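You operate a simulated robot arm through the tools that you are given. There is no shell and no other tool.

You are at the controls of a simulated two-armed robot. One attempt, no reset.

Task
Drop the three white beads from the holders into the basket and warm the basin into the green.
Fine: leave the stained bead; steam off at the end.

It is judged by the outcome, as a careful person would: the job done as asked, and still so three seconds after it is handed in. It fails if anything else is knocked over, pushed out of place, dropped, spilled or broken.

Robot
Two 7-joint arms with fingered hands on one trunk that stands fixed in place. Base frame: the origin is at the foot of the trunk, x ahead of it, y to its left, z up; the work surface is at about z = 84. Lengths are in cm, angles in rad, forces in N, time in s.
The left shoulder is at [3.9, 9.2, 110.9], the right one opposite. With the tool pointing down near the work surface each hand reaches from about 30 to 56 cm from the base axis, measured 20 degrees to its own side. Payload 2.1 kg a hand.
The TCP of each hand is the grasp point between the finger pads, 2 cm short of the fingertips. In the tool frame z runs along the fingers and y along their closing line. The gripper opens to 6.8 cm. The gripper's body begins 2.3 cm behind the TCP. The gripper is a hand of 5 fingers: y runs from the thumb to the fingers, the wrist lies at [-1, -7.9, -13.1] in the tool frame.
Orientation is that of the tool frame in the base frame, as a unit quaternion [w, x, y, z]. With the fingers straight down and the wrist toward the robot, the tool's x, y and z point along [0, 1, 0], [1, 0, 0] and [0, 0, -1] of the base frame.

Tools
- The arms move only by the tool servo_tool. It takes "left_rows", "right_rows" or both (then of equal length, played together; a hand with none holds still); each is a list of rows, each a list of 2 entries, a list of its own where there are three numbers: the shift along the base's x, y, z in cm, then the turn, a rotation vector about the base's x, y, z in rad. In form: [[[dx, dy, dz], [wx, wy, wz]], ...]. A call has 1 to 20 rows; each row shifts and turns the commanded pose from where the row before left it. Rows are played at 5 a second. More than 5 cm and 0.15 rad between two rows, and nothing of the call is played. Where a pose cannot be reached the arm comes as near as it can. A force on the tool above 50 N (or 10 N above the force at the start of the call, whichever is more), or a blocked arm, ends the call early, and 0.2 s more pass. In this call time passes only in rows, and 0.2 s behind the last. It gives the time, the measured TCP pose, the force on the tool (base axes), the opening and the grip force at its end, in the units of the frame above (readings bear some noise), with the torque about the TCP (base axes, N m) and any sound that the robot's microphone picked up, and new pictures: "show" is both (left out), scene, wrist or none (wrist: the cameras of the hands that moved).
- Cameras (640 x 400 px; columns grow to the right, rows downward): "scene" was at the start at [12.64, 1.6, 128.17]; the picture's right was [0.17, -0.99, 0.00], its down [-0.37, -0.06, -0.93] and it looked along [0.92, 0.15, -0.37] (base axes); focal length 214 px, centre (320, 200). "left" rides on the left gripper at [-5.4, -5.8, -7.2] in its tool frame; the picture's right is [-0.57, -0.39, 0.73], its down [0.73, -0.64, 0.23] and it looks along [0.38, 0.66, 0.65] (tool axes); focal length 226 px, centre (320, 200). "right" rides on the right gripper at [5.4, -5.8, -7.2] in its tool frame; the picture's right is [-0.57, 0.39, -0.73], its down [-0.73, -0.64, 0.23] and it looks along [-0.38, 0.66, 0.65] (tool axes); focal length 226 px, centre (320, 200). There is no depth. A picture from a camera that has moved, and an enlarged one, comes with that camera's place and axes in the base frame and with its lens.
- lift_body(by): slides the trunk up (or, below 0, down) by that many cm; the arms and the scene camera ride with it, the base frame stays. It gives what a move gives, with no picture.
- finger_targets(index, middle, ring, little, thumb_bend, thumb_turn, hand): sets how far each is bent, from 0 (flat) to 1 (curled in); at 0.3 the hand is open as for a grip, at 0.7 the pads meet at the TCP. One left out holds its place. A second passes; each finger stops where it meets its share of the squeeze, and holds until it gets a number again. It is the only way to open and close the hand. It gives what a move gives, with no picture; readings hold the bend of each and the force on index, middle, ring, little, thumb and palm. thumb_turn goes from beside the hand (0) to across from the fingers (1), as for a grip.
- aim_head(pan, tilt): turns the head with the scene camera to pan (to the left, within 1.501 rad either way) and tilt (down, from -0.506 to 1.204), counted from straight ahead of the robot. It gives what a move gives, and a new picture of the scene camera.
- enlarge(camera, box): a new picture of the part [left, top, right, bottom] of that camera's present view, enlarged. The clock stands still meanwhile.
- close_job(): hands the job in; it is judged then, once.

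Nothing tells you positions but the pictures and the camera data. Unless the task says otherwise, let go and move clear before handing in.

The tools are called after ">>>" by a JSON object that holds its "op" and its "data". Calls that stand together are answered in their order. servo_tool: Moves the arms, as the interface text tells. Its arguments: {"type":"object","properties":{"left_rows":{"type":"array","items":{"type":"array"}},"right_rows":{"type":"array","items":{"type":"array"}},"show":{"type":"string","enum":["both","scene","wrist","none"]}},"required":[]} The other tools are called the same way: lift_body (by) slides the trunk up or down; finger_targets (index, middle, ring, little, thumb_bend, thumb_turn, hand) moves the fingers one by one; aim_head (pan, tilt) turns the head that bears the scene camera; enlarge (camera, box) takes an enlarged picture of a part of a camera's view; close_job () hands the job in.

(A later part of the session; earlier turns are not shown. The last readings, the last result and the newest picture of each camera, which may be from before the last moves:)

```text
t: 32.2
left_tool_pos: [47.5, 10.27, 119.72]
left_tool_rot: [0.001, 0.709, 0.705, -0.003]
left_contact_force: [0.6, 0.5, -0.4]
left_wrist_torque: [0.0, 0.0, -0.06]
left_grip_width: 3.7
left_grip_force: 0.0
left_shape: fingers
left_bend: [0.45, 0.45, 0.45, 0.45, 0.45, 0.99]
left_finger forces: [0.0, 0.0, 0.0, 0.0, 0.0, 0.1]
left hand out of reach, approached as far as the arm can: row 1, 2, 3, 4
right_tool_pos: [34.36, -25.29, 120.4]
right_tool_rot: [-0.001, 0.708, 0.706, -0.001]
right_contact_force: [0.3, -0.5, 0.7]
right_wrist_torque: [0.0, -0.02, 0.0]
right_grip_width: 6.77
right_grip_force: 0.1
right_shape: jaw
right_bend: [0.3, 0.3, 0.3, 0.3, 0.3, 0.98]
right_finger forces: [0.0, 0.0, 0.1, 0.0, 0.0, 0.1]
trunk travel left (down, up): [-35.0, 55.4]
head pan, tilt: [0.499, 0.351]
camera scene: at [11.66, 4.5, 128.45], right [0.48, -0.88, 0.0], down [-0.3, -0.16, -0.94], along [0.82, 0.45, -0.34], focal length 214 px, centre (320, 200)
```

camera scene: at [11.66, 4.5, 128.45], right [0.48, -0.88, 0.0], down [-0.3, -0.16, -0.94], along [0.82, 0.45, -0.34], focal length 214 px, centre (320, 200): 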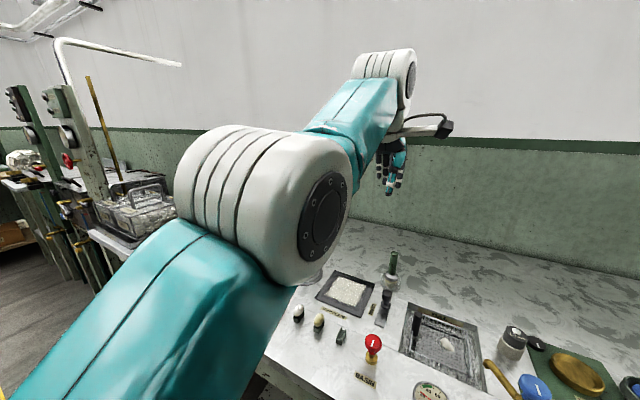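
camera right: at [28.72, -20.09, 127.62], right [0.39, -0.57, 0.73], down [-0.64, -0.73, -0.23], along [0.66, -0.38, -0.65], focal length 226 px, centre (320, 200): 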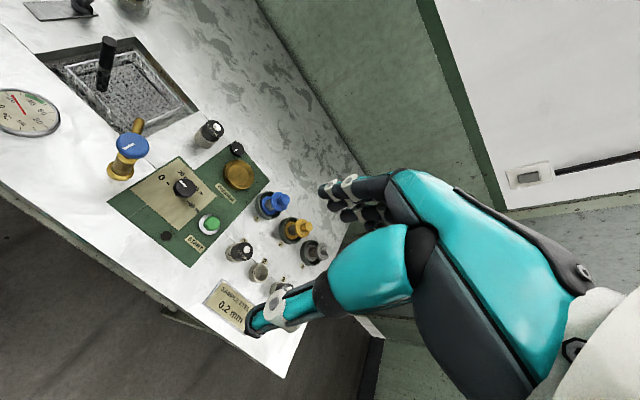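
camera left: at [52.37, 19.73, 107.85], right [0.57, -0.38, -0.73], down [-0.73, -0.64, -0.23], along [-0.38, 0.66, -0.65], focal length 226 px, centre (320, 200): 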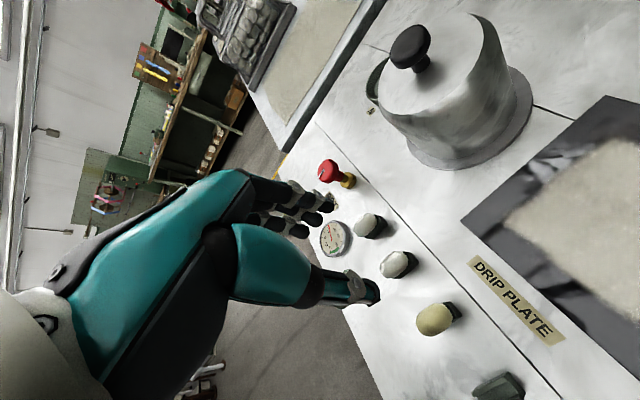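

The arm is straight and the wrist looks to be at its bend limit, which blocks the elbow. I'll tilt the fingers forward to relieve the wrist while pulling back.

>>> {"op": "servo_tool", "data": {"left_rows": [[[0, 0, 0], [0, -0.14, 0]], [[0, 0, 0], [0, -0.14, 0]], [[-1.0, 0, 0], [0, -0.14, 0]], [[-1.5, 0, 0], [0, -0.14, 0]], [[-2.0, 0, 0], [0, 0, 0]], [[-2.0, 0, 0], [0, 0, 0]]], "show": "scene"}}

```text
t: 33.6
left_tool_pos: [52.56, 8.7, 126.63]
left_tool_rot: [0.196, 0.682, 0.677, 0.194]
left_contact_force: [-0.5, -0.3, -0.4]
left_wrist_torque: [0.0, 0.02, 0.02]
left_grip_width: 3.71
left_grip_force: 0.0
left_shape: fingers
left_bend: [0.45, 0.45, 0.45, 0.45, 0.45, 0.99]
left_finger forces: [0.0, 0.1, 0.0, 0.0, 0.1, 0.0]
left hand out of reach, approached as far as the arm can: row 1, 2, 3, 4, 5, 6
right_tool_pos: [34.46, -25.49, 120.46]
right_tool_rot: [0.0, 0.707, 0.707, 0.0]
right_contact_force: [0.8, 1.0, -0.1]
right_wrist_torque: [-0.02, -0.02, 0.0]
right_grip_width: 6.77
right_grip_force: 0.0
right_shape: jaw
right_bend: [0.3, 0.3, 0.3, 0.3, 0.3, 0.98]
right_finger forces: [0.0, 0.1, 0.1, 0.1, 0.1, 0.0]
trunk travel left (down, up): [-35.0, 55.4]
head pan, tilt: [0.499, 0.351]
camera scene: at [11.65, 4.5, 128.46], right [0.48, -0.88, 0.0], down [-0.3, -0.16, -0.94], along [0.82, 0.45, -0.34], focal length 214 px, centre (320, 200)
```

scene: 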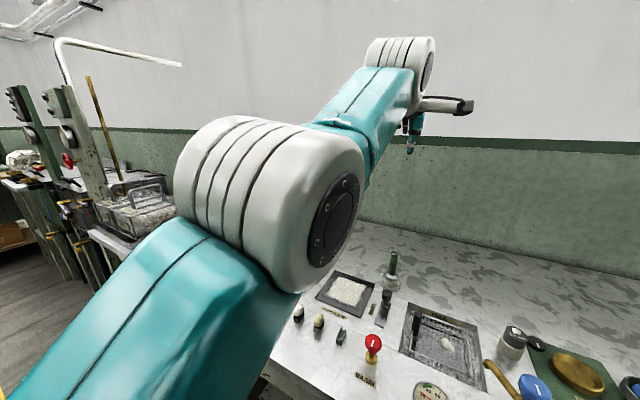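

>>> {"op": "servo_tool", "data": {"left_rows": [[[-4.0, 0, 0.9], [0, 0, 0]], [[-4.0, 0, 0.9], [0, 0, 0]]], "show": "none"}}

>>> {"op": "servo_tool", "data": {"left_rows": [[[-0.9, 0, -4.1], [0, 0, 0]], [[-0.9, 0, -4.1], [0, 0, 0]]], "show": "none"}}

>>> {"op": "servo_tool", "data": {"left_rows": [[[-2.0, -3.0, -1.3], [0, 0, 0]], [[-2.0, -3.0, -1.3], [0, 0, 0]]], "show": "none"}}

>>> {"op": "servo_tool", "data": {"left_rows": [[[-2.0, 3.0, -1.3], [0, 0, 0]], [[-2.0, 3.0, -1.3], [0, 0, 0]]], "show": "scene"}}

```text
t: 34.2
left_tool_pos: [48.3, 7.97, 131.89]
left_tool_rot: [0.196, 0.683, 0.677, 0.195]
left_contact_force: [-0.2, -0.4, -0.1]
left_wrist_torque: [0.0, -0.02, 0.03]
left_grip_width: 3.69
left_grip_force: 0.0
left_shape: fingers
left_bend: [0.45, 0.45, 0.45, 0.45, 0.45, 0.99]
left_finger forces: [0.0, 0.1, 0.1, 0.0, 0.0, 0.0]
left hand out of reach, approached as far as the arm can: row 1, 2
right_tool_pos: [34.37, -25.5, 120.42]
right_tool_rot: [0.0, 0.707, 0.707, 0.0]
right_contact_force: [-0.9, 0.1, -0.7]
right_wrist_torque: [-0.01, -0.03, -0.01]
right_grip_width: 6.76
right_grip_force: 0.1
right_shape: jaw
right_bend: [0.3, 0.3, 0.3, 0.3, 0.3, 0.98]
right_finger forces: [0.1, 0.0, 0.0, 0.0, 0.0, 0.0]
trunk travel left (down, up): [-35.0, 55.4]
head pan, tilt: [0.499, 0.351]
```

```text
t: 34.8
left_tool_pos: [51.44, 6.97, 127.8]
left_tool_rot: [0.197, 0.682, 0.678, 0.194]
left_contact_force: [0.6, 0.4, -0.4]
left_wrist_torque: [-0.01, 0.03, -0.02]
left_grip_width: 3.71
left_grip_force: 0.1
left_shape: fingers
left_bend: [0.45, 0.45, 0.45, 0.45, 0.45, 0.99]
left_finger forces: [0.0, 0.1, 0.0, 0.1, 0.0, 0.0]
left hand out of reach, approached as far as the arm can: row 1, 2
right_tool_pos: [34.46, -25.45, 120.46]
right_tool_rot: [0.0, 0.707, 0.707, -0.001]
right_contact_force: [-0.5, -0.9, 0.3]
right_wrist_torque: [-0.01, 0.01, -0.02]
right_grip_width: 6.77
right_grip_force: 0.1
right_shape: jaw
right_bend: [0.3, 0.3, 0.3, 0.3, 0.3, 0.98]
right_finger forces: [0.0, 0.0, 0.0, 0.0, 0.0, 0.1]
trunk travel left (down, up): [-35.0, 55.4]
head pan, tilt: [0.499, 0.351]
```

```text
t: 35.4
left_tool_pos: [49.71, -0.13, 127.36]
left_tool_rot: [0.196, 0.682, 0.677, 0.194]
left_contact_force: [-0.7, -0.4, -0.4]
left_wrist_torque: [-0.03, 0.01, -0.04]
left_grip_width: 3.73
left_grip_force: 0.0
left_shape: fingers
left_bend: [0.45, 0.45, 0.45, 0.45, 0.45, 0.99]
left_finger forces: [0.0, 0.1, 0.0, 0.0, 0.1, 0.0]
left hand out of reach, approached as far as the arm can: row 1, 2
right_tool_pos: [34.46, -25.39, 120.39]
right_tool_rot: [0.0, 0.707, 0.707, 0.0]
right_contact_force: [0.0, -0.3, 1.1]
right_wrist_torque: [0.0, -0.01, -0.03]
right_grip_width: 6.76
right_grip_force: 0.0
right_shape: jaw
right_bend: [0.3, 0.3, 0.3, 0.3, 0.3, 0.98]
right_finger forces: [0.0, 0.0, 0.1, 0.0, 0.0, 0.0]
trunk travel left (down, up): [-35.0, 55.4]
head pan, tilt: [0.499, 0.351]
```

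```text
t: 36.0
left_tool_pos: [50.45, 4.7, 128.53]
left_tool_rot: [0.196, 0.682, 0.677, 0.194]
left_contact_force: [-0.6, 0.8, 0.6]
left_wrist_torque: [0.04, 0.05, 0.01]
left_grip_width: 3.71
left_grip_force: 0.1
left_shape: fingers
left_bend: [0.45, 0.45, 0.45, 0.45, 0.45, 0.99]
left_finger forces: [0.0, 0.1, 0.1, 0.0, 0.0, 0.1]
left hand out of reach, approached as far as the arm can: row 1, 2
right_tool_pos: [34.31, -25.44, 120.43]
right_tool_rot: [0.0, 0.707, 0.707, -0.002]
right_contact_force: [-0.2, -0.1, 0.1]
right_wrist_torque: [-0.01, 0.01, -0.01]
right_grip_width: 6.77
right_grip_force: 0.1
right_shape: jaw
right_bend: [0.3, 0.3, 0.3, 0.3, 0.3, 0.98]
right_finger forces: [0.0, 0.1, 0.1, 0.0, 0.0, 0.1]
trunk travel left (down, up): [-35.0, 55.4]
head pan, tilt: [0.499, 0.351]
camera scene: at [11.66, 4.51, 128.45], right [0.48, -0.88, 0.0], down [-0.3, -0.16, -0.94], along [0.82, 0.45, -0.34], focal length 214 px, centre (320, 200)
```

scene: 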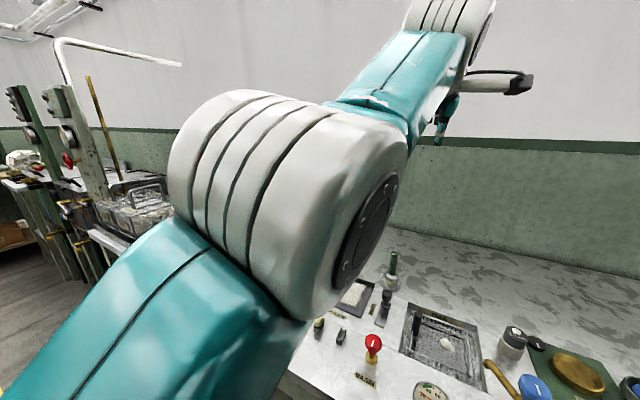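

Lateral moves with fixed orientation don't involve the elbow. Pitching the hand the other way while pulling inward should bend it, so I'll try that.

>>> {"op": "servo_tool", "data": {"left_rows": [[[-1.0, 0, -0.6], [0, 0.14, 0]], [[-1.0, 0, -0.6], [0, 0.14, 0]], [[-1.0, 0, -0.6], [0, 0.14, 0]], [[-1.0, 0, -0.6], [0, 0.14, 0]]], "show": "scene"}}

```text
t: 37.0
left_tool_pos: [43.91, 5.38, 123.81]
left_tool_rot: [0.001, 0.709, 0.705, -0.004]
left_contact_force: [-0.1, 0.7, -0.2]
left_wrist_torque: [0.01, 0.0, 0.0]
left_grip_width: 3.7
left_grip_force: 0.0
left_shape: fingers
left_bend: [0.45, 0.45, 0.45, 0.45, 0.45, 0.99]
left_finger forces: [0.0, 0.0, 0.0, 0.0, 0.0, 0.0]
left hand out of reach, approached as far as the arm can: row 1, 2, 3, 4
right_tool_pos: [34.47, -25.5, 120.31]
right_tool_rot: [-0.001, 0.707, 0.707, 0.0]
right_contact_force: [-0.4, -0.3, 0.6]
right_wrist_torque: [-0.05, 0.02, 0.01]
right_grip_width: 6.77
right_grip_force: 0.1
right_shape: jaw
right_bend: [0.3, 0.3, 0.3, 0.3, 0.3, 0.98]
right_finger forces: [0.0, 0.0, 0.0, 0.1, 0.1, 0.0]
trunk travel left (down, up): [-35.0, 55.4]
head pan, tilt: [0.499, 0.351]
camera scene: at [11.69, 4.5, 128.45], right [0.48, -0.88, 0.0], down [-0.3, -0.16, -0.94], along [0.82, 0.45, -0.34], focal length 214 px, centre (320, 200)
```

scene: 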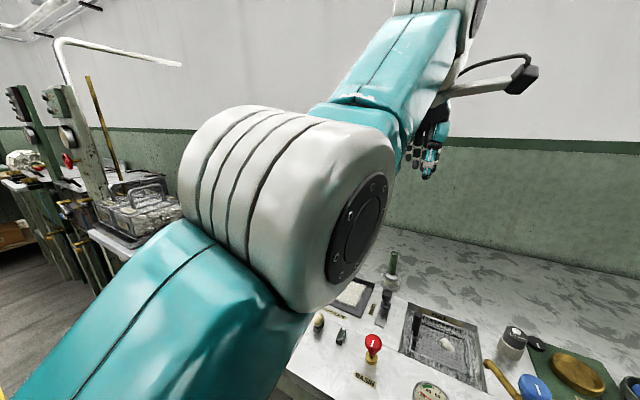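

>>> {"op": "servo_tool", "data": {"left_rows": [[[1.75, 0, 1.23], [0, -0.14, 0]], [[1.56, 0, 1.46], [0, -0.14, 0]], [[1.35, 0, 1.68], [0, -0.14, 0]], [[1.1, 0, 1.83], [0, -0.14, 0]], [[0.82, 0, 1.97], [0, -0.14, 0]], [[0.55, 0, 2.06], [0, -0.14, 0]], [[0.25, 0, 2.15], [0, -0.14, 0]], [[-0.05, 0, 2.13], [0, -0.14, 0]]], "show": "none"}}

>>> {"op": "servo_tool", "data": {"left_rows": [[[-1.0, 0, -0.8], [0, 0, 0]], [[-1.0, 0, -0.8], [0, 0, 0]], [[-1.0, 0, -0.8], [0, 0, 0]]], "show": "scene"}}

```text
t: 38.8
left_tool_pos: [51.27, 5.33, 138.27]
left_tool_rot: [0.377, 0.602, 0.595, 0.376]
left_contact_force: [-0.2, 0.4, 0.2]
left_wrist_torque: [0.01, 0.01, -0.01]
left_grip_width: 3.74
left_grip_force: 0.1
left_shape: fingers
left_bend: [0.45, 0.45, 0.45, 0.45, 0.45, 0.99]
left_finger forces: [0.1, 0.0, 0.0, 0.0, 0.1, 0.0]
right_tool_pos: [34.44, -25.41, 120.4]
right_tool_rot: [-0.001, 0.707, 0.707, -0.001]
right_contact_force: [-0.1, 0.2, -0.7]
right_wrist_torque: [-0.03, -0.01, -0.02]
right_grip_width: 6.77
right_grip_force: 0.0
right_shape: jaw
right_bend: [0.3, 0.3, 0.3, 0.3, 0.3, 0.98]
right_finger forces: [0.0, 0.0, 0.1, 0.1, 0.1, 0.0]
trunk travel left (down, up): [-35.0, 55.4]
head pan, tilt: [0.499, 0.351]
```

```text
t: 39.6
left_tool_pos: [51.29, 5.1, 138.13]
left_tool_rot: [0.375, 0.602, 0.597, 0.375]
left_contact_force: [0.1, 0.4, -0.7]
left_wrist_torque: [0.02, 0.02, -0.01]
left_grip_width: 3.69
left_grip_force: 0.0
left_shape: fingers
left_bend: [0.45, 0.45, 0.45, 0.45, 0.45, 0.99]
left_finger forces: [0.1, 0.0, 0.0, 0.0, 0.0, 0.0]
left hand out of reach, approached as far as the arm can: row 1, 2, 3
right_tool_pos: [34.43, -25.38, 120.38]
right_tool_rot: [-0.001, 0.707, 0.707, 0.0]
right_contact_force: [0.3, 1.0, 0.0]
right_wrist_torque: [0.0, 0.02, -0.02]
right_grip_width: 6.75
right_grip_force: 0.1
right_shape: jaw
right_bend: [0.3, 0.3, 0.3, 0.3, 0.3, 0.98]
right_finger forces: [0.1, 0.0, 0.0, 0.0, 0.1, 0.0]
trunk travel left (down, up): [-35.0, 55.4]
head pan, tilt: [0.499, 0.351]
camera scene: at [11.66, 4.5, 128.45], right [0.48, -0.88, 0.0], down [-0.3, -0.16, -0.94], along [0.82, 0.45, -0.34], focal length 214 px, centre (320, 200)
```

scene: 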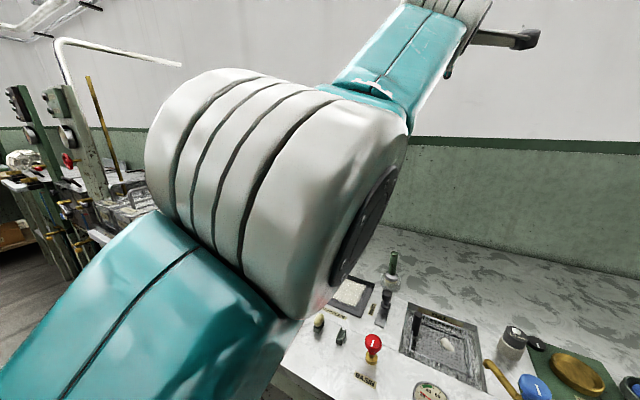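

>>> {"op": "servo_tool", "data": {"left_rows": [[[0.05, 0, -2.13], [0, 0.14, 0]], [[-0.25, 0, -2.15], [0, 0.14, 0]], [[-0.55, 0, -2.06], [0, 0.14, 0]], [[-0.82, 0, -1.97], [0, 0.14, 0]], [[-1.1, 0, -1.83], [0, 0.14, 0]], [[-1.35, 0, -1.68], [0, 0.14, 0]], [[-1.56, 0, -1.46], [0, 0.14, 0]], [[-1.75, 0, -1.23], [0, 0.14, 0]]], "show": "none"}}

>>> {"op": "servo_tool", "data": {"left_rows": [[[-1.0, 0, -0.8], [0, 0, 0]], [[-1.0, 0, -0.8], [0, 0, 0]], [[-1.0, 0, -0.8], [0, 0, 0]]], "show": "scene"}}

```text
t: 41.4
left_tool_pos: [43.87, 5.24, 123.59]
left_tool_rot: [0.0, 0.709, 0.705, -0.004]
left_contact_force: [-0.5, 0.4, -1.1]
left_wrist_torque: [0.0, 0.0, -0.01]
left_grip_width: 3.69
left_grip_force: 0.0
left_shape: fingers
left_bend: [0.45, 0.45, 0.45, 0.45, 0.45, 0.99]
left_finger forces: [0.0, 0.1, 0.1, 0.0, 0.0, 0.0]
right_tool_pos: [34.38, -25.46, 120.39]
right_tool_rot: [0.0, 0.707, 0.707, 0.0]
right_contact_force: [0.0, -0.7, 0.5]
right_wrist_torque: [-0.01, 0.0, 0.01]
right_grip_width: 6.77
right_grip_force: 0.1
right_shape: jaw
right_bend: [0.3, 0.3, 0.3, 0.3, 0.3, 0.98]
right_finger forces: [0.1, 0.0, 0.1, 0.0, 0.1, 0.0]
trunk travel left (down, up): [-35.0, 55.4]
head pan, tilt: [0.499, 0.351]
```

```text
t: 42.2
left_tool_pos: [43.57, 4.26, 123.6]
left_tool_rot: [0.002, 0.71, 0.704, -0.002]
left_contact_force: [0.8, 0.2, 0.0]
left_wrist_torque: [0.01, -0.01, 0.02]
left_grip_width: 3.72
left_grip_force: 0.0
left_shape: fingers
left_bend: [0.45, 0.45, 0.45, 0.45, 0.45, 0.99]
left_finger forces: [0.0, 0.0, 0.0, 0.1, 0.0, 0.0]
left hand out of reach, approached as far as the arm can: row 1, 2, 3
right_tool_pos: [34.44, -25.5, 120.39]
right_tool_rot: [-0.001, 0.707, 0.707, -0.002]
right_contact_force: [-0.3, -0.6, -0.6]
right_wrist_torque: [0.02, -0.04, -0.04]
right_grip_width: 6.77
right_grip_force: 0.0
right_shape: jaw
right_bend: [0.3, 0.3, 0.3, 0.3, 0.3, 0.98]
right_finger forces: [0.0, 0.1, 0.0, 0.0, 0.0, 0.0]
trunk travel left (down, up): [-35.0, 55.4]
head pan, tilt: [0.499, 0.351]
camera scene: at [11.66, 4.49, 128.45], right [0.48, -0.88, 0.0], down [-0.3, -0.16, -0.94], along [0.82, 0.45, -0.34], focal length 214 px, centre (320, 200)
```

scene: 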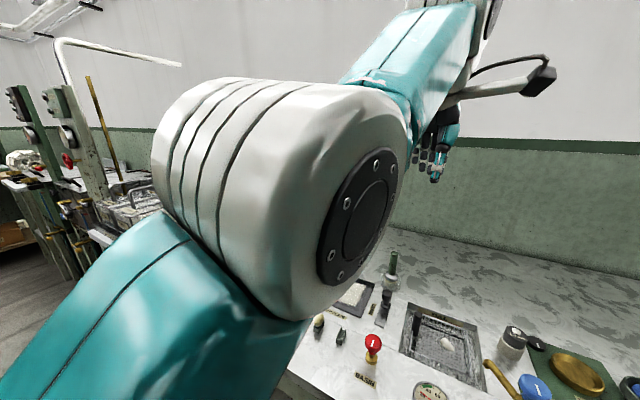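

>>> {"op": "servo_tool", "data": {"left_rows": [[[1.75, 0, 1.23], [0, -0.14, 0]], [[1.56, 0, 1.46], [0, -0.14, 0]], [[1.35, 0, 1.68], [0, -0.14, 0]], [[1.1, 0, 1.83], [0, -0.14, 0]], [[0.82, 0, 1.97], [0, -0.14, 0]]], "show": "none"}}

>>> {"op": "servo_tool", "data": {"left_rows": [[[-1.3, 0, -2.37], [0, 0.14, 0]], [[-1.6, 0, -2.23], [0, 0.14, 0]], [[-1.85, 0, -2.08], [0, 0.14, 0]], [[-2.06, 0, -1.86], [0, 0.14, 0]], [[-2.25, 0, -1.63], [0, 0.14, 0]]], "show": "scene"}}

```text
t: 43.4
left_tool_pos: [50.28, 4.37, 131.77]
left_tool_rot: [0.243, 0.667, 0.662, 0.241]
left_contact_force: [0.3, 0.4, -0.2]
left_wrist_torque: [0.01, -0.01, 0.0]
left_grip_width: 3.7
left_grip_force: 0.0
left_shape: fingers
left_bend: [0.45, 0.45, 0.45, 0.45, 0.45, 0.99]
left_finger forces: [0.0, 0.1, 0.0, 0.0, 0.0, 0.0]
right_tool_pos: [34.44, -25.4, 120.44]
right_tool_rot: [0.0, 0.707, 0.707, 0.0]
right_contact_force: [0.3, 0.2, -1.3]
right_wrist_torque: [-0.01, -0.01, 0.01]
right_grip_width: 6.79
right_grip_force: 0.1
right_shape: jaw
right_bend: [0.3, 0.3, 0.3, 0.3, 0.3, 0.98]
right_finger forces: [0.0, 0.0, 0.1, 0.0, 0.0, 0.0]
trunk travel left (down, up): [-35.0, 55.4]
head pan, tilt: [0.499, 0.351]
```

```text
t: 44.6
left_tool_pos: [43.42, 3.31, 123.5]
left_tool_rot: [0.001, 0.709, 0.705, -0.003]
left_contact_force: [-0.1, 0.3, -0.6]
left_wrist_torque: [0.01, -0.02, 0.0]
left_grip_width: 3.71
left_grip_force: 0.3
left_shape: fingers
left_bend: [0.45, 0.45, 0.45, 0.45, 0.45, 0.99]
left_finger forces: [0.1, 0.0, 0.0, 0.0, 0.0, 0.0]
left hand out of reach, approached as far as the arm can: row 1, 2, 3, 4, 5
right_tool_pos: [34.34, -25.51, 120.37]
right_tool_rot: [0.0, 0.708, 0.706, 0.0]
right_contact_force: [-0.6, 0.1, -0.7]
right_wrist_torque: [0.01, 0.0, 0.01]
right_grip_width: 6.77
right_grip_force: 0.0
right_shape: jaw
right_bend: [0.3, 0.3, 0.3, 0.3, 0.3, 0.98]
right_finger forces: [0.1, 0.0, 0.0, 0.1, 0.1, 0.0]
trunk travel left (down, up): [-35.0, 55.4]
head pan, tilt: [0.499, 0.351]
camera scene: at [11.66, 4.5, 128.45], right [0.48, -0.88, 0.0], down [-0.3, -0.16, -0.94], along [0.82, 0.45, -0.34], focal length 214 px, centre (320, 200)
```

scene: 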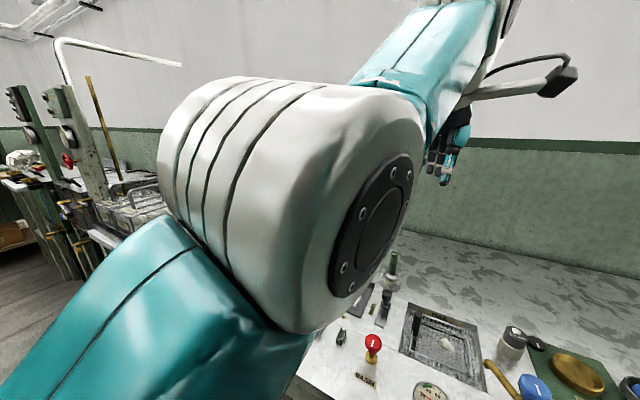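

>>> {"op": "servo_tool", "data": {"left_rows": [[[1.75, 0, 1.23], [0, -0.14, 0]], [[1.56, 0, 1.46], [0, -0.14, 0]], [[1.35, 0, 1.68], [0, -0.14, 0]], [[1.1, 0, 1.83], [0, -0.14, 0]]], "show": "none"}}

>>> {"op": "servo_tool", "data": {"left_rows": [[[0.6, 0.1, 1.7], [0, -0.14, 0]], [[0.25, 0.1, 1.8], [0, -0.14, 0]], [[-0.1, 0.1, 1.9], [0, -0.14, 0]], [[-0.4, 0.1, 1.9], [0, -0.14, 0]], [[-0.7, 0.1, 1.8], [0, -0.14, 0]]], "show": "scene"}}

```text
t: 45.6
left_tool_pos: [49.21, 3.44, 129.73]
left_tool_rot: [0.197, 0.682, 0.677, 0.195]
left_contact_force: [-0.2, -0.4, -0.3]
left_wrist_torque: [0.0, 0.02, -0.01]
left_grip_width: 3.72
left_grip_force: 0.1
left_shape: fingers
left_bend: [0.45, 0.45, 0.45, 0.45, 0.45, 0.99]
left_finger forces: [0.0, 0.1, 0.0, 0.0, 0.1, 0.1]
right_tool_pos: [34.45, -25.51, 120.41]
right_tool_rot: [-0.001, 0.707, 0.707, -0.001]
right_contact_force: [0.6, -0.8, 0.2]
right_wrist_torque: [0.02, -0.01, 0.02]
right_grip_width: 6.77
right_grip_force: 0.1
right_shape: jaw
right_bend: [0.3, 0.3, 0.3, 0.3, 0.3, 0.98]
right_finger forces: [0.1, 0.0, 0.1, 0.0, 0.1, 0.0]
trunk travel left (down, up): [-35.0, 55.4]
head pan, tilt: [0.499, 0.351]
```

```text
t: 46.8
left_tool_pos: [50.5, 3.39, 140.03]
left_tool_rot: [0.416, 0.574, 0.569, 0.417]
left_contact_force: [-0.2, -0.7, 1.1]
left_wrist_torque: [0.02, -0.01, 0.02]
left_grip_width: 3.69
left_grip_force: 0.1
left_shape: fingers
left_bend: [0.45, 0.45, 0.45, 0.45, 0.45, 0.99]
left_finger forces: [0.0, 0.0, 0.0, 0.1, 0.1, 0.0]
left hand out of reach, approached as far as the arm can: row 1, 2, 3, 4, 5
right_tool_pos: [34.44, -25.47, 120.37]
right_tool_rot: [0.0, 0.707, 0.707, -0.001]
right_contact_force: [-0.4, -0.4, 0.2]
right_wrist_torque: [0.0, 0.01, 0.01]
right_grip_width: 6.78
right_grip_force: 0.2
right_shape: jaw
right_bend: [0.3, 0.3, 0.3, 0.3, 0.3, 0.98]
right_finger forces: [0.1, 0.0, 0.1, 0.0, 0.1, 0.1]
trunk travel left (down, up): [-35.0, 55.4]
head pan, tilt: [0.499, 0.351]
camera scene: at [11.66, 4.5, 128.45], right [0.48, -0.88, 0.0], down [-0.3, -0.16, -0.94], along [0.82, 0.45, -0.34], focal length 214 px, centre (320, 200)
```

scene: 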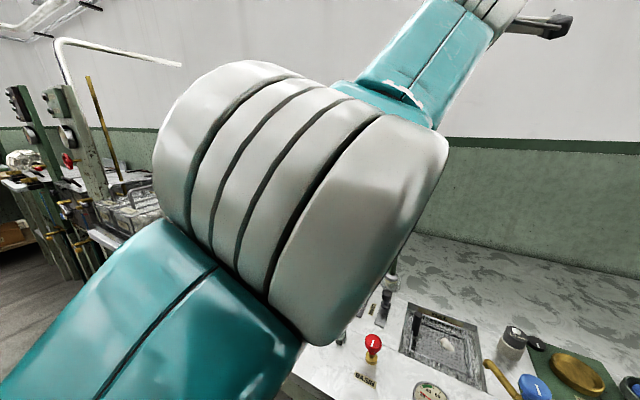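

>>> {"op": "servo_tool", "data": {"left_rows": [[[-0.6, -1.44, 1.1], [0.04, -0.09, -0.1]], [[-0.6, -1.44, 1.1], [0.04, -0.09, -0.1]], [[-0.6, -1.44, 1.1], [0.04, -0.09, -0.1]]], "show": "scene"}}

>>> {"op": "servo_tool", "data": {"left_rows": [[[-0.15, 1.76, -1.7], [-0.04, 0.09, 0.1]], [[-0.15, 1.76, -1.7], [-0.04, 0.09, 0.1]], [[-0.15, 1.76, -1.7], [-0.04, 0.09, 0.1]], [[-0.15, 1.76, -1.7], [-0.04, 0.09, 0.1]]], "show": "scene"}}

```text
t: 47.6
left_tool_pos: [48.49, -0.67, 143.47]
left_tool_rot: [0.514, 0.614, 0.39, 0.455]
left_contact_force: [0.7, -1.1, -0.2]
left_wrist_torque: [-0.02, -0.03, 0.04]
left_grip_width: 3.71
left_grip_force: 0.0
left_shape: fingers
left_bend: [0.45, 0.45, 0.45, 0.45, 0.45, 0.99]
left_finger forces: [0.0, 0.0, 0.1, 0.0, 0.1, 0.0]
left hand out of reach, approached as far as the arm can: row 3
right_tool_pos: [34.32, -25.39, 120.34]
right_tool_rot: [0.0, 0.707, 0.707, 0.0]
right_contact_force: [0.5, -0.4, 0.1]
right_wrist_torque: [0.0, -0.03, 0.0]
right_grip_width: 6.78
right_grip_force: 0.1
right_shape: jaw
right_bend: [0.3, 0.3, 0.3, 0.3, 0.3, 0.98]
right_finger forces: [0.0, 0.1, 0.0, 0.0, 0.1, 0.0]
trunk travel left (down, up): [-35.0, 55.4]
head pan, tilt: [0.499, 0.351]
camera scene: at [11.63, 4.5, 128.46], right [0.48, -0.88, 0.0], down [-0.3, -0.16, -0.94], along [0.82, 0.45, -0.34], focal length 214 px, centre (320, 200)
```

scene: 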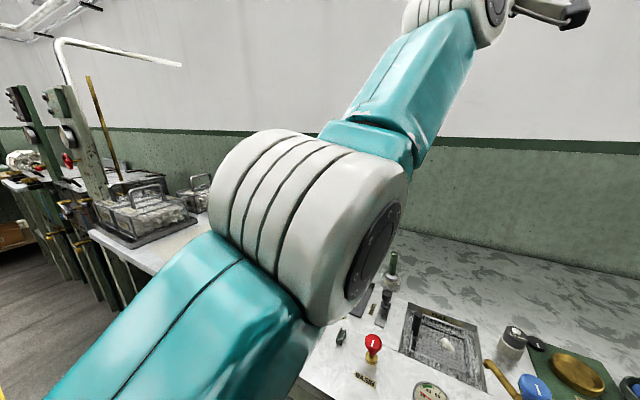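

```text
t: 48.6
left_tool_pos: [48.11, 6.19, 136.54]
left_tool_rot: [0.38, 0.554, 0.624, 0.399]
left_contact_force: [0.5, -0.2, -0.2]
left_wrist_torque: [-0.03, 0.03, -0.02]
left_grip_width: 3.74
left_grip_force: 0.2
left_shape: fingers
left_bend: [0.45, 0.45, 0.45, 0.45, 0.45, 0.99]
left_finger forces: [0.0, 0.1, 0.0, 0.0, 0.0, 0.0]
right_tool_pos: [34.5, -25.31, 120.49]
right_tool_rot: [0.0, 0.707, 0.707, 0.0]
right_contact_force: [-0.1, -0.3, 0.3]
right_wrist_torque: [0.05, 0.0, -0.01]
right_grip_width: 6.76
right_grip_force: 0.0
right_shape: jaw
right_bend: [0.3, 0.3, 0.3, 0.3, 0.3, 0.98]
right_finger forces: [0.1, 0.0, 0.0, 0.0, 0.0, 0.0]
trunk travel left (down, up): [-35.0, 55.4]
head pan, tilt: [0.499, 0.351]
camera scene: at [11.66, 4.5, 128.45], right [0.48, -0.88, 0.0], down [-0.3, -0.16, -0.94], along [0.82, 0.45, -0.34], focal length 214 px, centre (320, 200)
```

scene: 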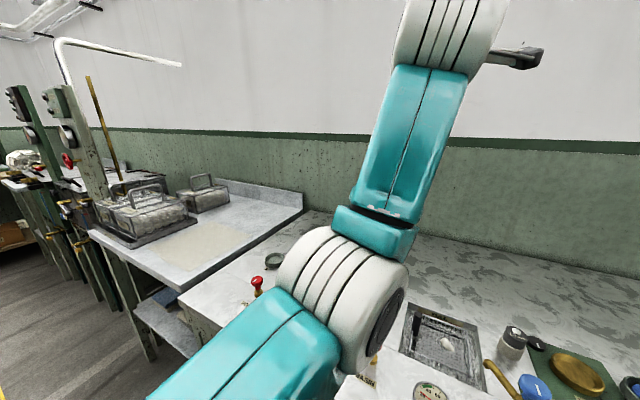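

Rotating about the elbow axis unlocked the arm: the elbow is bent again and all rows were reachable. I'll bring the hand back to vertical while pulling the wrist in and down.

>>> {"op": "servo_tool", "data": {"left_rows": [[[-0.7, 0.5, -2.6], [0, 0.14, 0]], [[-1.0, 0.5, -2.6], [0, 0.14, 0]], [[-1.3, 0.5, -2.5], [0, 0.14, 0]], [[-1.5, 0.5, -2.4], [0, 0.14, 0]]], "show": "scene"}}

```text
t: 49.6
left_tool_pos: [43.51, 8.45, 126.32]
left_tool_rot: [0.193, 0.643, 0.705, 0.229]
left_contact_force: [0.6, -0.5, -0.1]
left_wrist_torque: [0.02, 0.0, 0.0]
left_grip_width: 3.73
left_grip_force: 0.0
left_shape: fingers
left_bend: [0.45, 0.45, 0.45, 0.45, 0.45, 0.99]
left_finger forces: [0.1, 0.0, 0.0, 0.1, 0.1, 0.0]
right_tool_pos: [34.32, -25.48, 120.4]
right_tool_rot: [-0.001, 0.707, 0.707, -0.001]
right_contact_force: [-1.2, -0.3, -0.4]
right_wrist_torque: [0.0, 0.01, 0.0]
right_grip_width: 6.78
right_grip_force: 0.0
right_shape: jaw
right_bend: [0.3, 0.3, 0.3, 0.3, 0.3, 0.98]
right_finger forces: [0.1, 0.0, 0.1, 0.0, 0.0, 0.0]
trunk travel left (down, up): [-35.0, 55.4]
head pan, tilt: [0.499, 0.351]
camera scene: at [11.66, 4.5, 128.45], right [0.48, -0.88, 0.0], down [-0.3, -0.16, -0.94], along [0.82, 0.45, -0.34], focal length 214 px, centre (320, 200)
```

scene: 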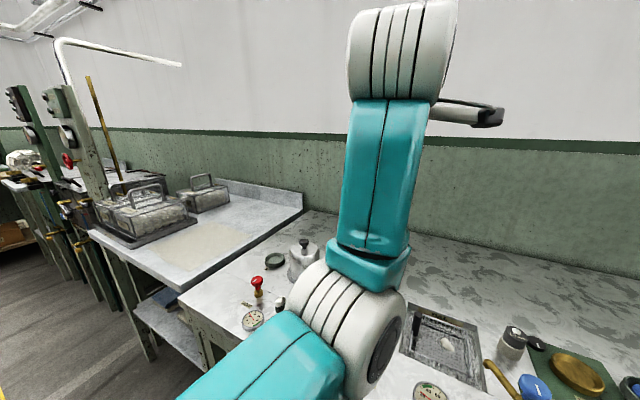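

>>> {"op": "servo_tool", "data": {"left_rows": [[[-1.8, 0.8, -2.2], [0, 0.14, 0]], [[-2.0, 1.0, -2.0], [0, 0.14, 0]], [[-1.8, 1.0, -1.8], [0, 0.14, 0]], [[-1.5, 1.0, -1.6], [0, 0.14, 0]]], "show": "scene"}}

```text
t: 50.6
left_tool_pos: [41.77, 13.44, 119.43]
left_tool_rot: [-0.008, 0.683, 0.729, 0.043]
left_contact_force: [-0.3, 0.0, -0.5]
left_wrist_torque: [0.04, -0.01, -0.02]
left_grip_width: 3.69
left_grip_force: 0.1
left_shape: fingers
left_bend: [0.45, 0.45, 0.45, 0.45, 0.45, 0.99]
left_finger forces: [0.1, 0.0, 0.1, 0.1, 0.0, 0.1]
left hand out of reach, approached as far as the arm can: row 2, 3, 4
right_tool_pos: [34.5, -25.43, 120.36]
right_tool_rot: [-0.001, 0.707, 0.707, -0.001]
right_contact_force: [-0.1, 0.5, 0.3]
right_wrist_torque: [0.01, 0.01, 0.01]
right_grip_width: 6.78
right_grip_force: 0.0
right_shape: jaw
right_bend: [0.3, 0.3, 0.3, 0.3, 0.3, 0.98]
right_finger forces: [0.1, 0.0, 0.0, 0.1, 0.0, 0.0]
trunk travel left (down, up): [-35.0, 55.4]
head pan, tilt: [0.499, 0.351]
camera scene: at [11.66, 4.51, 128.45], right [0.48, -0.88, 0.0], down [-0.3, -0.16, -0.94], along [0.82, 0.45, -0.34], focal length 214 px, centre (320, 200)
```

scene: 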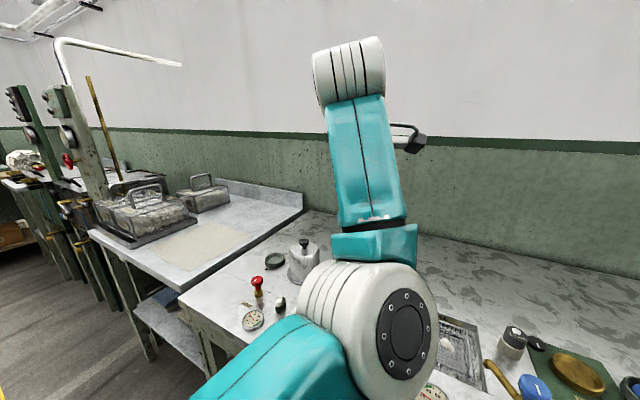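

The elbow is well bent now and the wrist is at its bend limit because the forearm is steep. I'll go straight down, which should relax it.

>>> {"op": "servo_tool", "data": {"left_rows": [[[0, 0, -2.0], [0, 0, 0]], [[0, 0, -2.0], [0, 0, 0]], [[0, 0, -2.0], [0, 0, 0]], [[0, 0, -2.0], [0, 0, 0]], [[0, 0, -2.0], [0, 0, 0]]], "show": "scene"}}

```text
t: 51.8
left_tool_pos: [42.02, 13.68, 109.51]
left_tool_rot: [-0.008, 0.682, 0.73, 0.043]
left_contact_force: [-0.5, 0.1, 0.1]
left_wrist_torque: [-0.01, 0.04, 0.0]
left_grip_width: 3.7
left_grip_force: 0.1
left_shape: fingers
left_bend: [0.45, 0.45, 0.45, 0.45, 0.45, 0.99]
left_finger forces: [0.1, 0.1, 0.1, 0.0, 0.0, 0.0]
left hand out of reach, approached as far as the arm can: row 1
right_tool_pos: [34.4, -25.48, 120.47]
right_tool_rot: [0.0, 0.707, 0.707, 0.0]
right_contact_force: [-0.6, -0.4, -0.6]
right_wrist_torque: [0.02, -0.02, -0.01]
right_grip_width: 6.79
right_grip_force: 0.1
right_shape: jaw
right_bend: [0.3, 0.3, 0.3, 0.3, 0.3, 0.98]
right_finger forces: [0.0, 0.1, 0.0, 0.0, 0.0, 0.0]
trunk travel left (down, up): [-35.0, 55.4]
head pan, tilt: [0.499, 0.351]
camera scene: at [11.66, 4.5, 128.45], right [0.48, -0.88, 0.0], down [-0.3, -0.16, -0.94], along [0.82, 0.45, -0.34], focal length 214 px, centre (320, 200)
```

scene: 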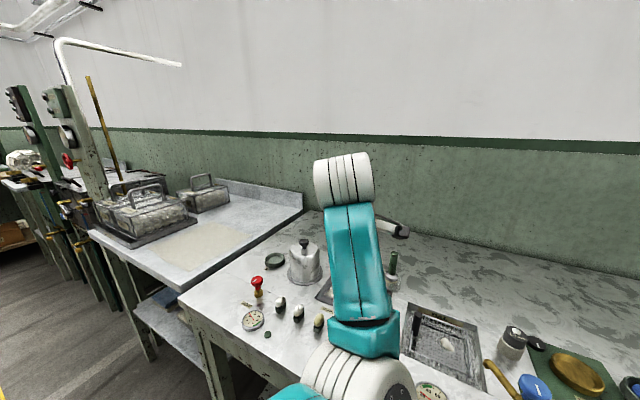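

The arm moves freely again. I'll lower the trunk 8 cm so the shoulder is nearer wrist height, which keeps the arm off its stretch limit at the beads and the basin. Then I'll level and yaw the hand.

>>> {"op": "lift_body", "data": {"by": -8}}

>>> {"op": "servo_tool", "data": {"left_rows": [[[-0.6, 0.8, 0.3], [-0.025, 0.016, 0.1]], [[-0.6, 1.0, 0.3], [-0.025, 0.016, 0.125]], [[-0.5, 1.0, 0.3], [-0.024, 0.015, 0.125]], [[-0.4, 1.0, 0.3], [0, 0, 0.13]], [[-0.2, 1.0, 0.2], [0, 0, 0.13]], [[0, 1.0, 0], [0, 0, 0.13]], [[0, 1.0, 0], [0, 0, 0.13]]], "show": "scene"}}

```text
t: 53.0
left_tool_pos: [41.91, 13.78, 101.48]
left_tool_rot: [-0.008, 0.682, 0.73, 0.043]
left_contact_force: [-0.3, 0.8, 0.0]
left_wrist_torque: [0.0, 0.01, -0.02]
left_grip_width: 3.69
left_grip_force: 0.1
left_shape: fingers
left_bend: [0.45, 0.45, 0.45, 0.45, 0.45, 0.99]
left_finger forces: [0.0, 0.0, 0.0, 0.0, 0.0, 0.1]
right_tool_pos: [34.58, -25.45, 112.53]
right_tool_rot: [0.0, 0.707, 0.708, 0.0]
right_contact_force: [-0.1, 0.2, 0.3]
right_wrist_torque: [-0.01, 0.01, -0.01]
right_grip_width: 6.79
right_grip_force: 0.1
right_shape: jaw
right_bend: [0.3, 0.3, 0.3, 0.3, 0.3, 0.98]
right_finger forces: [0.1, 0.0, 0.0, 0.0, 0.0, 0.0]
trunk travel left (down, up): [-27.0, 63.4]
head pan, tilt: [0.499, 0.351]
```

```text
t: 54.6
left_tool_pos: [40.27, 20.8, 102.58]
left_tool_rot: [-0.006, 0.312, 0.95, -0.002]
left_contact_force: [-0.4, -0.1, 0.8]
left_wrist_torque: [-0.01, 0.02, 0.04]
left_grip_width: 3.71
left_grip_force: 0.0
left_shape: fingers
left_bend: [0.45, 0.45, 0.45, 0.45, 0.45, 0.99]
left_finger forces: [0.0, 0.1, 0.0, 0.1, 0.0, 0.1]
left hand out of reach, approached as far as the arm can: row 1, 2
right_tool_pos: [34.58, -25.44, 112.4]
right_tool_rot: [0.0, 0.707, 0.707, 0.0]
right_contact_force: [0.7, 0.4, 0.3]
right_wrist_torque: [0.02, 0.01, 0.02]
right_grip_width: 6.77
right_grip_force: 0.0
right_shape: jaw
right_bend: [0.3, 0.3, 0.3, 0.3, 0.3, 0.98]
right_finger forces: [0.0, 0.0, 0.1, 0.0, 0.0, 0.0]
trunk travel left (down, up): [-27.0, 63.4]
head pan, tilt: [0.499, 0.351]
camera scene: at [12.9, 4.5, 120.38], right [0.48, -0.88, 0.0], down [-0.3, -0.16, -0.94], along [0.82, 0.45, -0.34], focal length 214 px, centre (320, 200)
```

scene: 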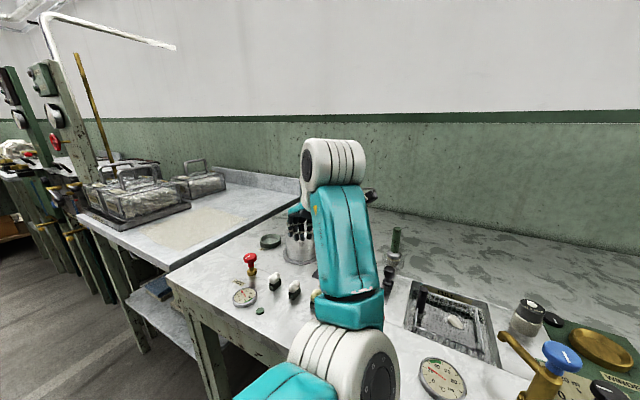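

>>> {"op": "servo_tool", "data": {"left_rows": [[[0.8, 1.65, -1.0], [0, 0, 0.094]], [[0.8, 1.65, -1.0], [0, 0, 0.094]], [[0.8, 1.65, -1.0], [0, 0, 0.094]], [[0.75, 1.75, -1.0], [0, 0, 0.094]]], "show": "both"}}

>>> {"op": "enlarge", "data": {"camera": "left", "box": [260, 130, 460, 330]}}

>>> {"op": "enlarge", "data": {"camera": "scene", "box": [220, 230, 360, 340]}}

```text
t: 55.6
left_tool_pos: [43.64, 27.48, 98.68]
left_tool_rot: [-0.005, 0.127, 0.992, -0.005]
left_contact_force: [0.0, -0.5, 0.2]
left_wrist_torque: [-0.01, 0.02, -0.02]
left_grip_width: 3.72
left_grip_force: 0.1
left_shape: fingers
left_bend: [0.45, 0.45, 0.45, 0.45, 0.45, 0.99]
left_finger forces: [0.0, 0.1, 0.0, 0.0, 0.0, 0.0]
right_tool_pos: [34.55, -25.48, 112.47]
right_tool_rot: [-0.001, 0.707, 0.707, 0.0]
right_contact_force: [-0.2, -1.3, -1.0]
right_wrist_torque: [-0.02, 0.0, 0.03]
right_grip_width: 6.78
right_grip_force: 0.0
right_shape: jaw
right_bend: [0.3, 0.3, 0.3, 0.3, 0.3, 0.98]
right_finger forces: [0.2, 0.1, 0.0, 0.0, 0.0, 0.0]
trunk travel left (down, up): [-27.0, 63.4]
head pan, tilt: [0.499, 0.351]
camera scene: at [12.9, 4.5, 120.38], right [0.48, -0.88, 0.0], down [-0.3, -0.16, -0.94], along [0.82, 0.45, -0.34], focal length 214 px, centre (320, 200)
camera left: at [47.44, 20.63, 105.85], right [0.44, -0.52, -0.73], down [-0.87, -0.44, -0.22], along [-0.21, 0.73, -0.65], focal length 226 px, centre (320, 200)
```

scene: 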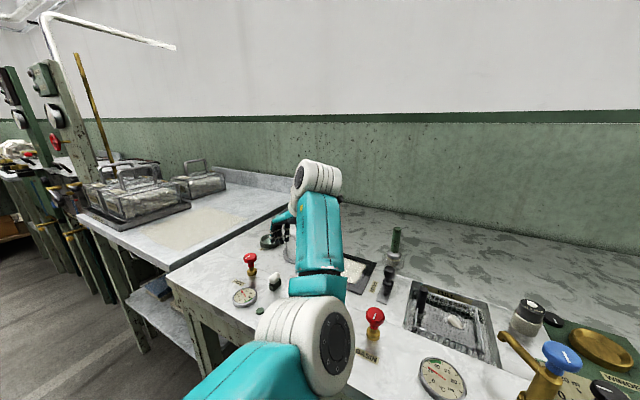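
left: 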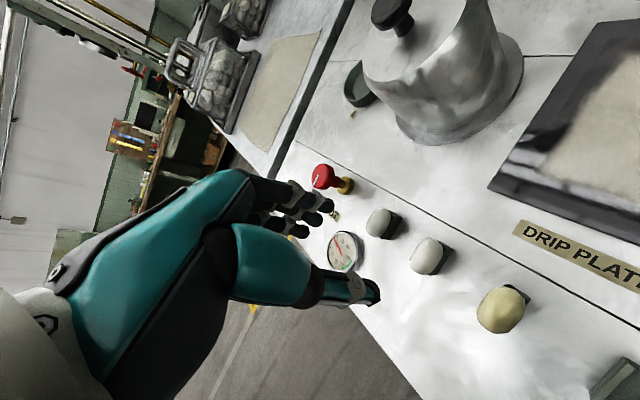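

```text
2.00 times, centred on (360, 230) of left
camera zoom: at [47.44, 20.63, 105.85], right [0.44, -0.52, -0.73], down [-0.87, -0.44, -0.22], along [-0.21, 0.73, -0.65], focal length 452 px, centre (240, 140)
```

zoom: 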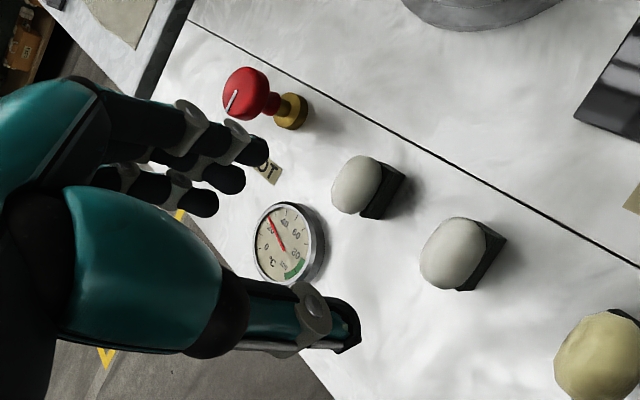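

```text
3.64 times, centred on (290, 285) of scene
camera zoom: at [12.9, 4.5, 120.38], right [0.48, -0.88, 0.0], down [-0.3, -0.16, -0.94], along [0.82, 0.45, -0.34], focal length 780 px, centre (429, -109)
```

zoom: 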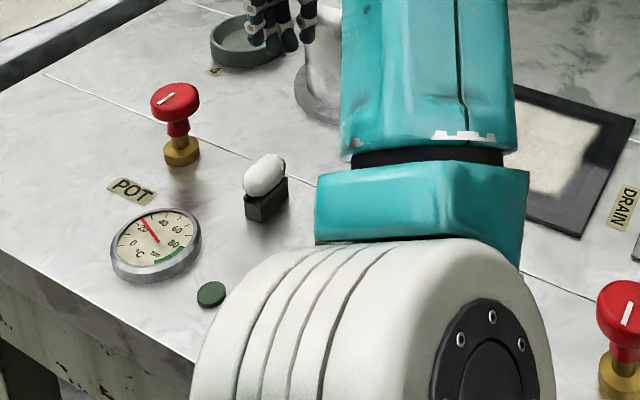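

Aligned over the second white bead, whose predicted and seen pixels match. Descending in stages.

>>> {"op": "servo_tool", "data": {"left_rows": [[[-0.1, 0, -2.5], [0, 0, 0]], [[-0.1, 0, -2.5], [0, 0, 0]], [[0, 0, -2.5], [0, 0, 0]]], "show": "both"}}

>>> {"op": "enlarge", "data": {"camera": "left", "box": [260, 130, 460, 330]}}

```text
t: 56.4
left_tool_pos: [43.5, 27.3, 91.27]
left_tool_rot: [-0.005, 0.128, 0.992, -0.004]
left_contact_force: [-0.6, -0.3, -0.2]
left_wrist_torque: [-0.02, -0.01, 0.0]
left_grip_width: 3.72
left_grip_force: 0.0
left_shape: fingers
left_bend: [0.45, 0.45, 0.45, 0.45, 0.45, 0.99]
left_finger forces: [0.0, 0.0, 0.0, 0.0, 0.1, 0.1]
right_tool_pos: [34.48, -25.3, 112.52]
right_tool_rot: [-0.001, 0.707, 0.707, 0.0]
right_contact_force: [0.5, -0.2, -0.7]
right_wrist_torque: [-0.01, 0.0, -0.03]
right_grip_width: 6.77
right_grip_force: 0.0
right_shape: jaw
right_bend: [0.3, 0.3, 0.3, 0.3, 0.3, 0.98]
right_finger forces: [0.0, 0.1, 0.0, 0.0, 0.1, 0.1]
trunk travel left (down, up): [-27.0, 63.4]
head pan, tilt: [0.499, 0.351]
camera scene: at [12.91, 4.5, 120.38], right [0.48, -0.88, 0.0], down [-0.3, -0.16, -0.94], along [0.82, 0.45, -0.34], focal length 214 px, centre (320, 200)
camera left: at [47.24, 20.5, 98.5], right [0.44, -0.52, -0.73], down [-0.87, -0.43, -0.21], along [-0.2, 0.73, -0.65], focal length 226 px, centre (320, 200)
```

scene: 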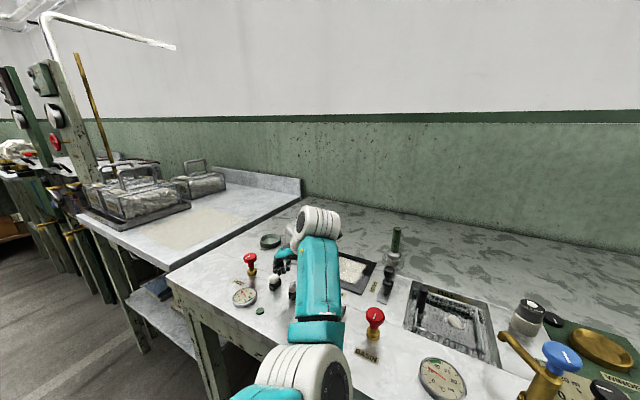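
left: 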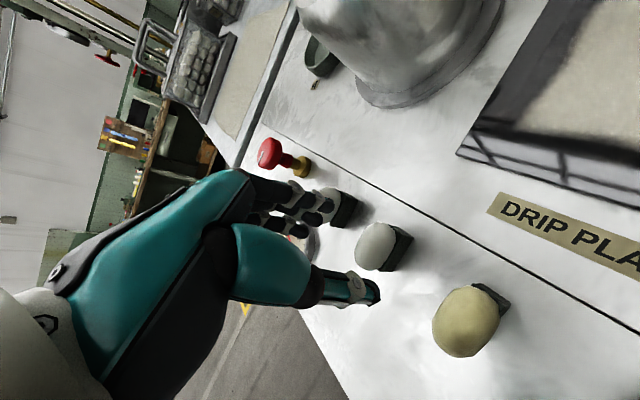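

```text
2.00 times, centred on (360, 230) of left
camera zoom: at [47.24, 20.5, 98.5], right [0.44, -0.52, -0.73], down [-0.87, -0.43, -0.21], along [-0.2, 0.73, -0.65], focal length 452 px, centre (240, 140)
```

zoom: 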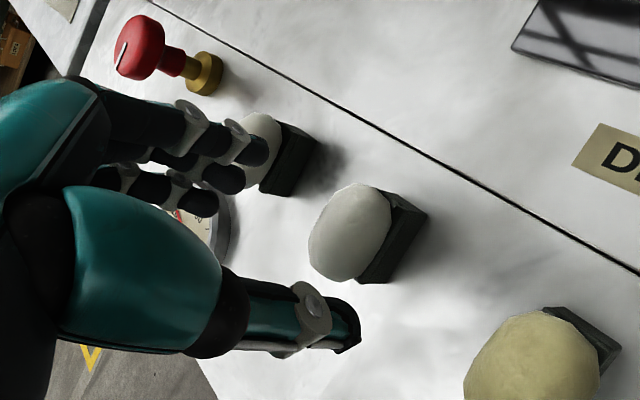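

>>> {"op": "servo_tool", "data": {"left_rows": [[[-0.05, 0.1, -1.5], [0, 0, 0]], [[0, 0, -1.5], [0, 0, 0]], [[0, 0, -1.2], [0, 0, 0]]], "show": "wrist"}}

>>> {"op": "enlarge", "data": {"camera": "left", "box": [240, 130, 440, 330]}}

>>> {"op": "enlarge", "data": {"camera": "scene", "box": [220, 230, 360, 340]}}

```text
t: 57.2
left_tool_pos: [43.3, 27.54, 87.09]
left_tool_rot: [-0.006, 0.128, 0.992, -0.005]
left_contact_force: [-0.5, -1.1, 0.1]
left_wrist_torque: [0.03, 0.02, 0.01]
left_grip_width: 3.72
left_grip_force: 0.0
left_shape: fingers
left_bend: [0.45, 0.45, 0.45, 0.45, 0.45, 0.99]
left_finger forces: [0.0, 0.0, 0.0, 0.0, 0.0, 0.0]
right_tool_pos: [34.5, -25.47, 112.53]
right_tool_rot: [-0.001, 0.707, 0.707, -0.001]
right_contact_force: [0.3, 0.5, 0.1]
right_wrist_torque: [-0.01, 0.0, 0.01]
right_grip_width: 6.77
right_grip_force: 0.0
right_shape: jaw
right_bend: [0.3, 0.3, 0.3, 0.3, 0.3, 0.98]
right_finger forces: [0.0, 0.1, 0.0, 0.1, 0.1, 0.0]
trunk travel left (down, up): [-27.0, 63.4]
head pan, tilt: [0.499, 0.351]
camera left: at [47.11, 20.66, 94.26], right [0.44, -0.52, -0.73], down [-0.87, -0.43, -0.21], along [-0.2, 0.73, -0.65], focal length 226 px, centre (320, 200)
```

left: 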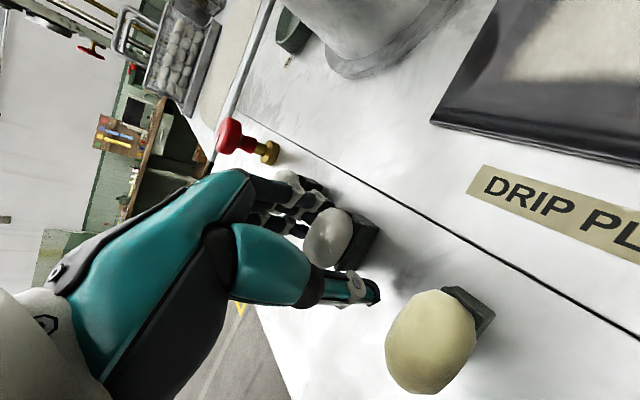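

```text
2.00 times, centred on (340, 230) of left
camera zoom: at [47.11, 20.66, 94.26], right [0.44, -0.52, -0.73], down [-0.87, -0.43, -0.21], along [-0.2, 0.73, -0.65], focal length 452 px, centre (280, 140)
```

zoom: 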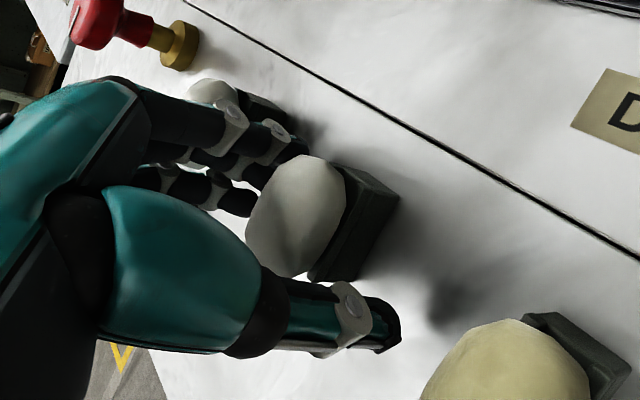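

```text
3.64 times, centred on (290, 285) of scene
camera zoom: at [12.9, 4.5, 120.38], right [0.48, -0.88, 0.0], down [-0.3, -0.16, -0.94], along [0.82, 0.45, -0.34], focal length 780 px, centre (429, -109)
```

zoom: 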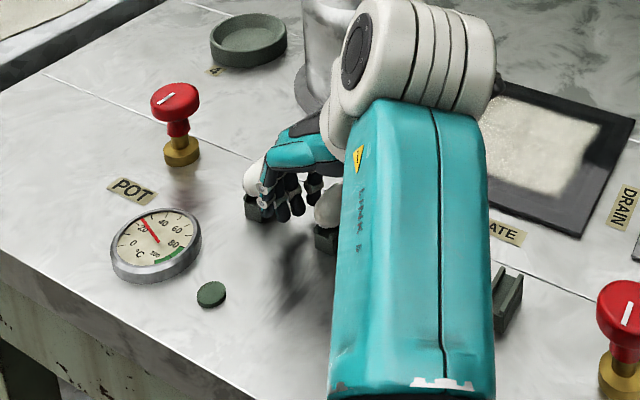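

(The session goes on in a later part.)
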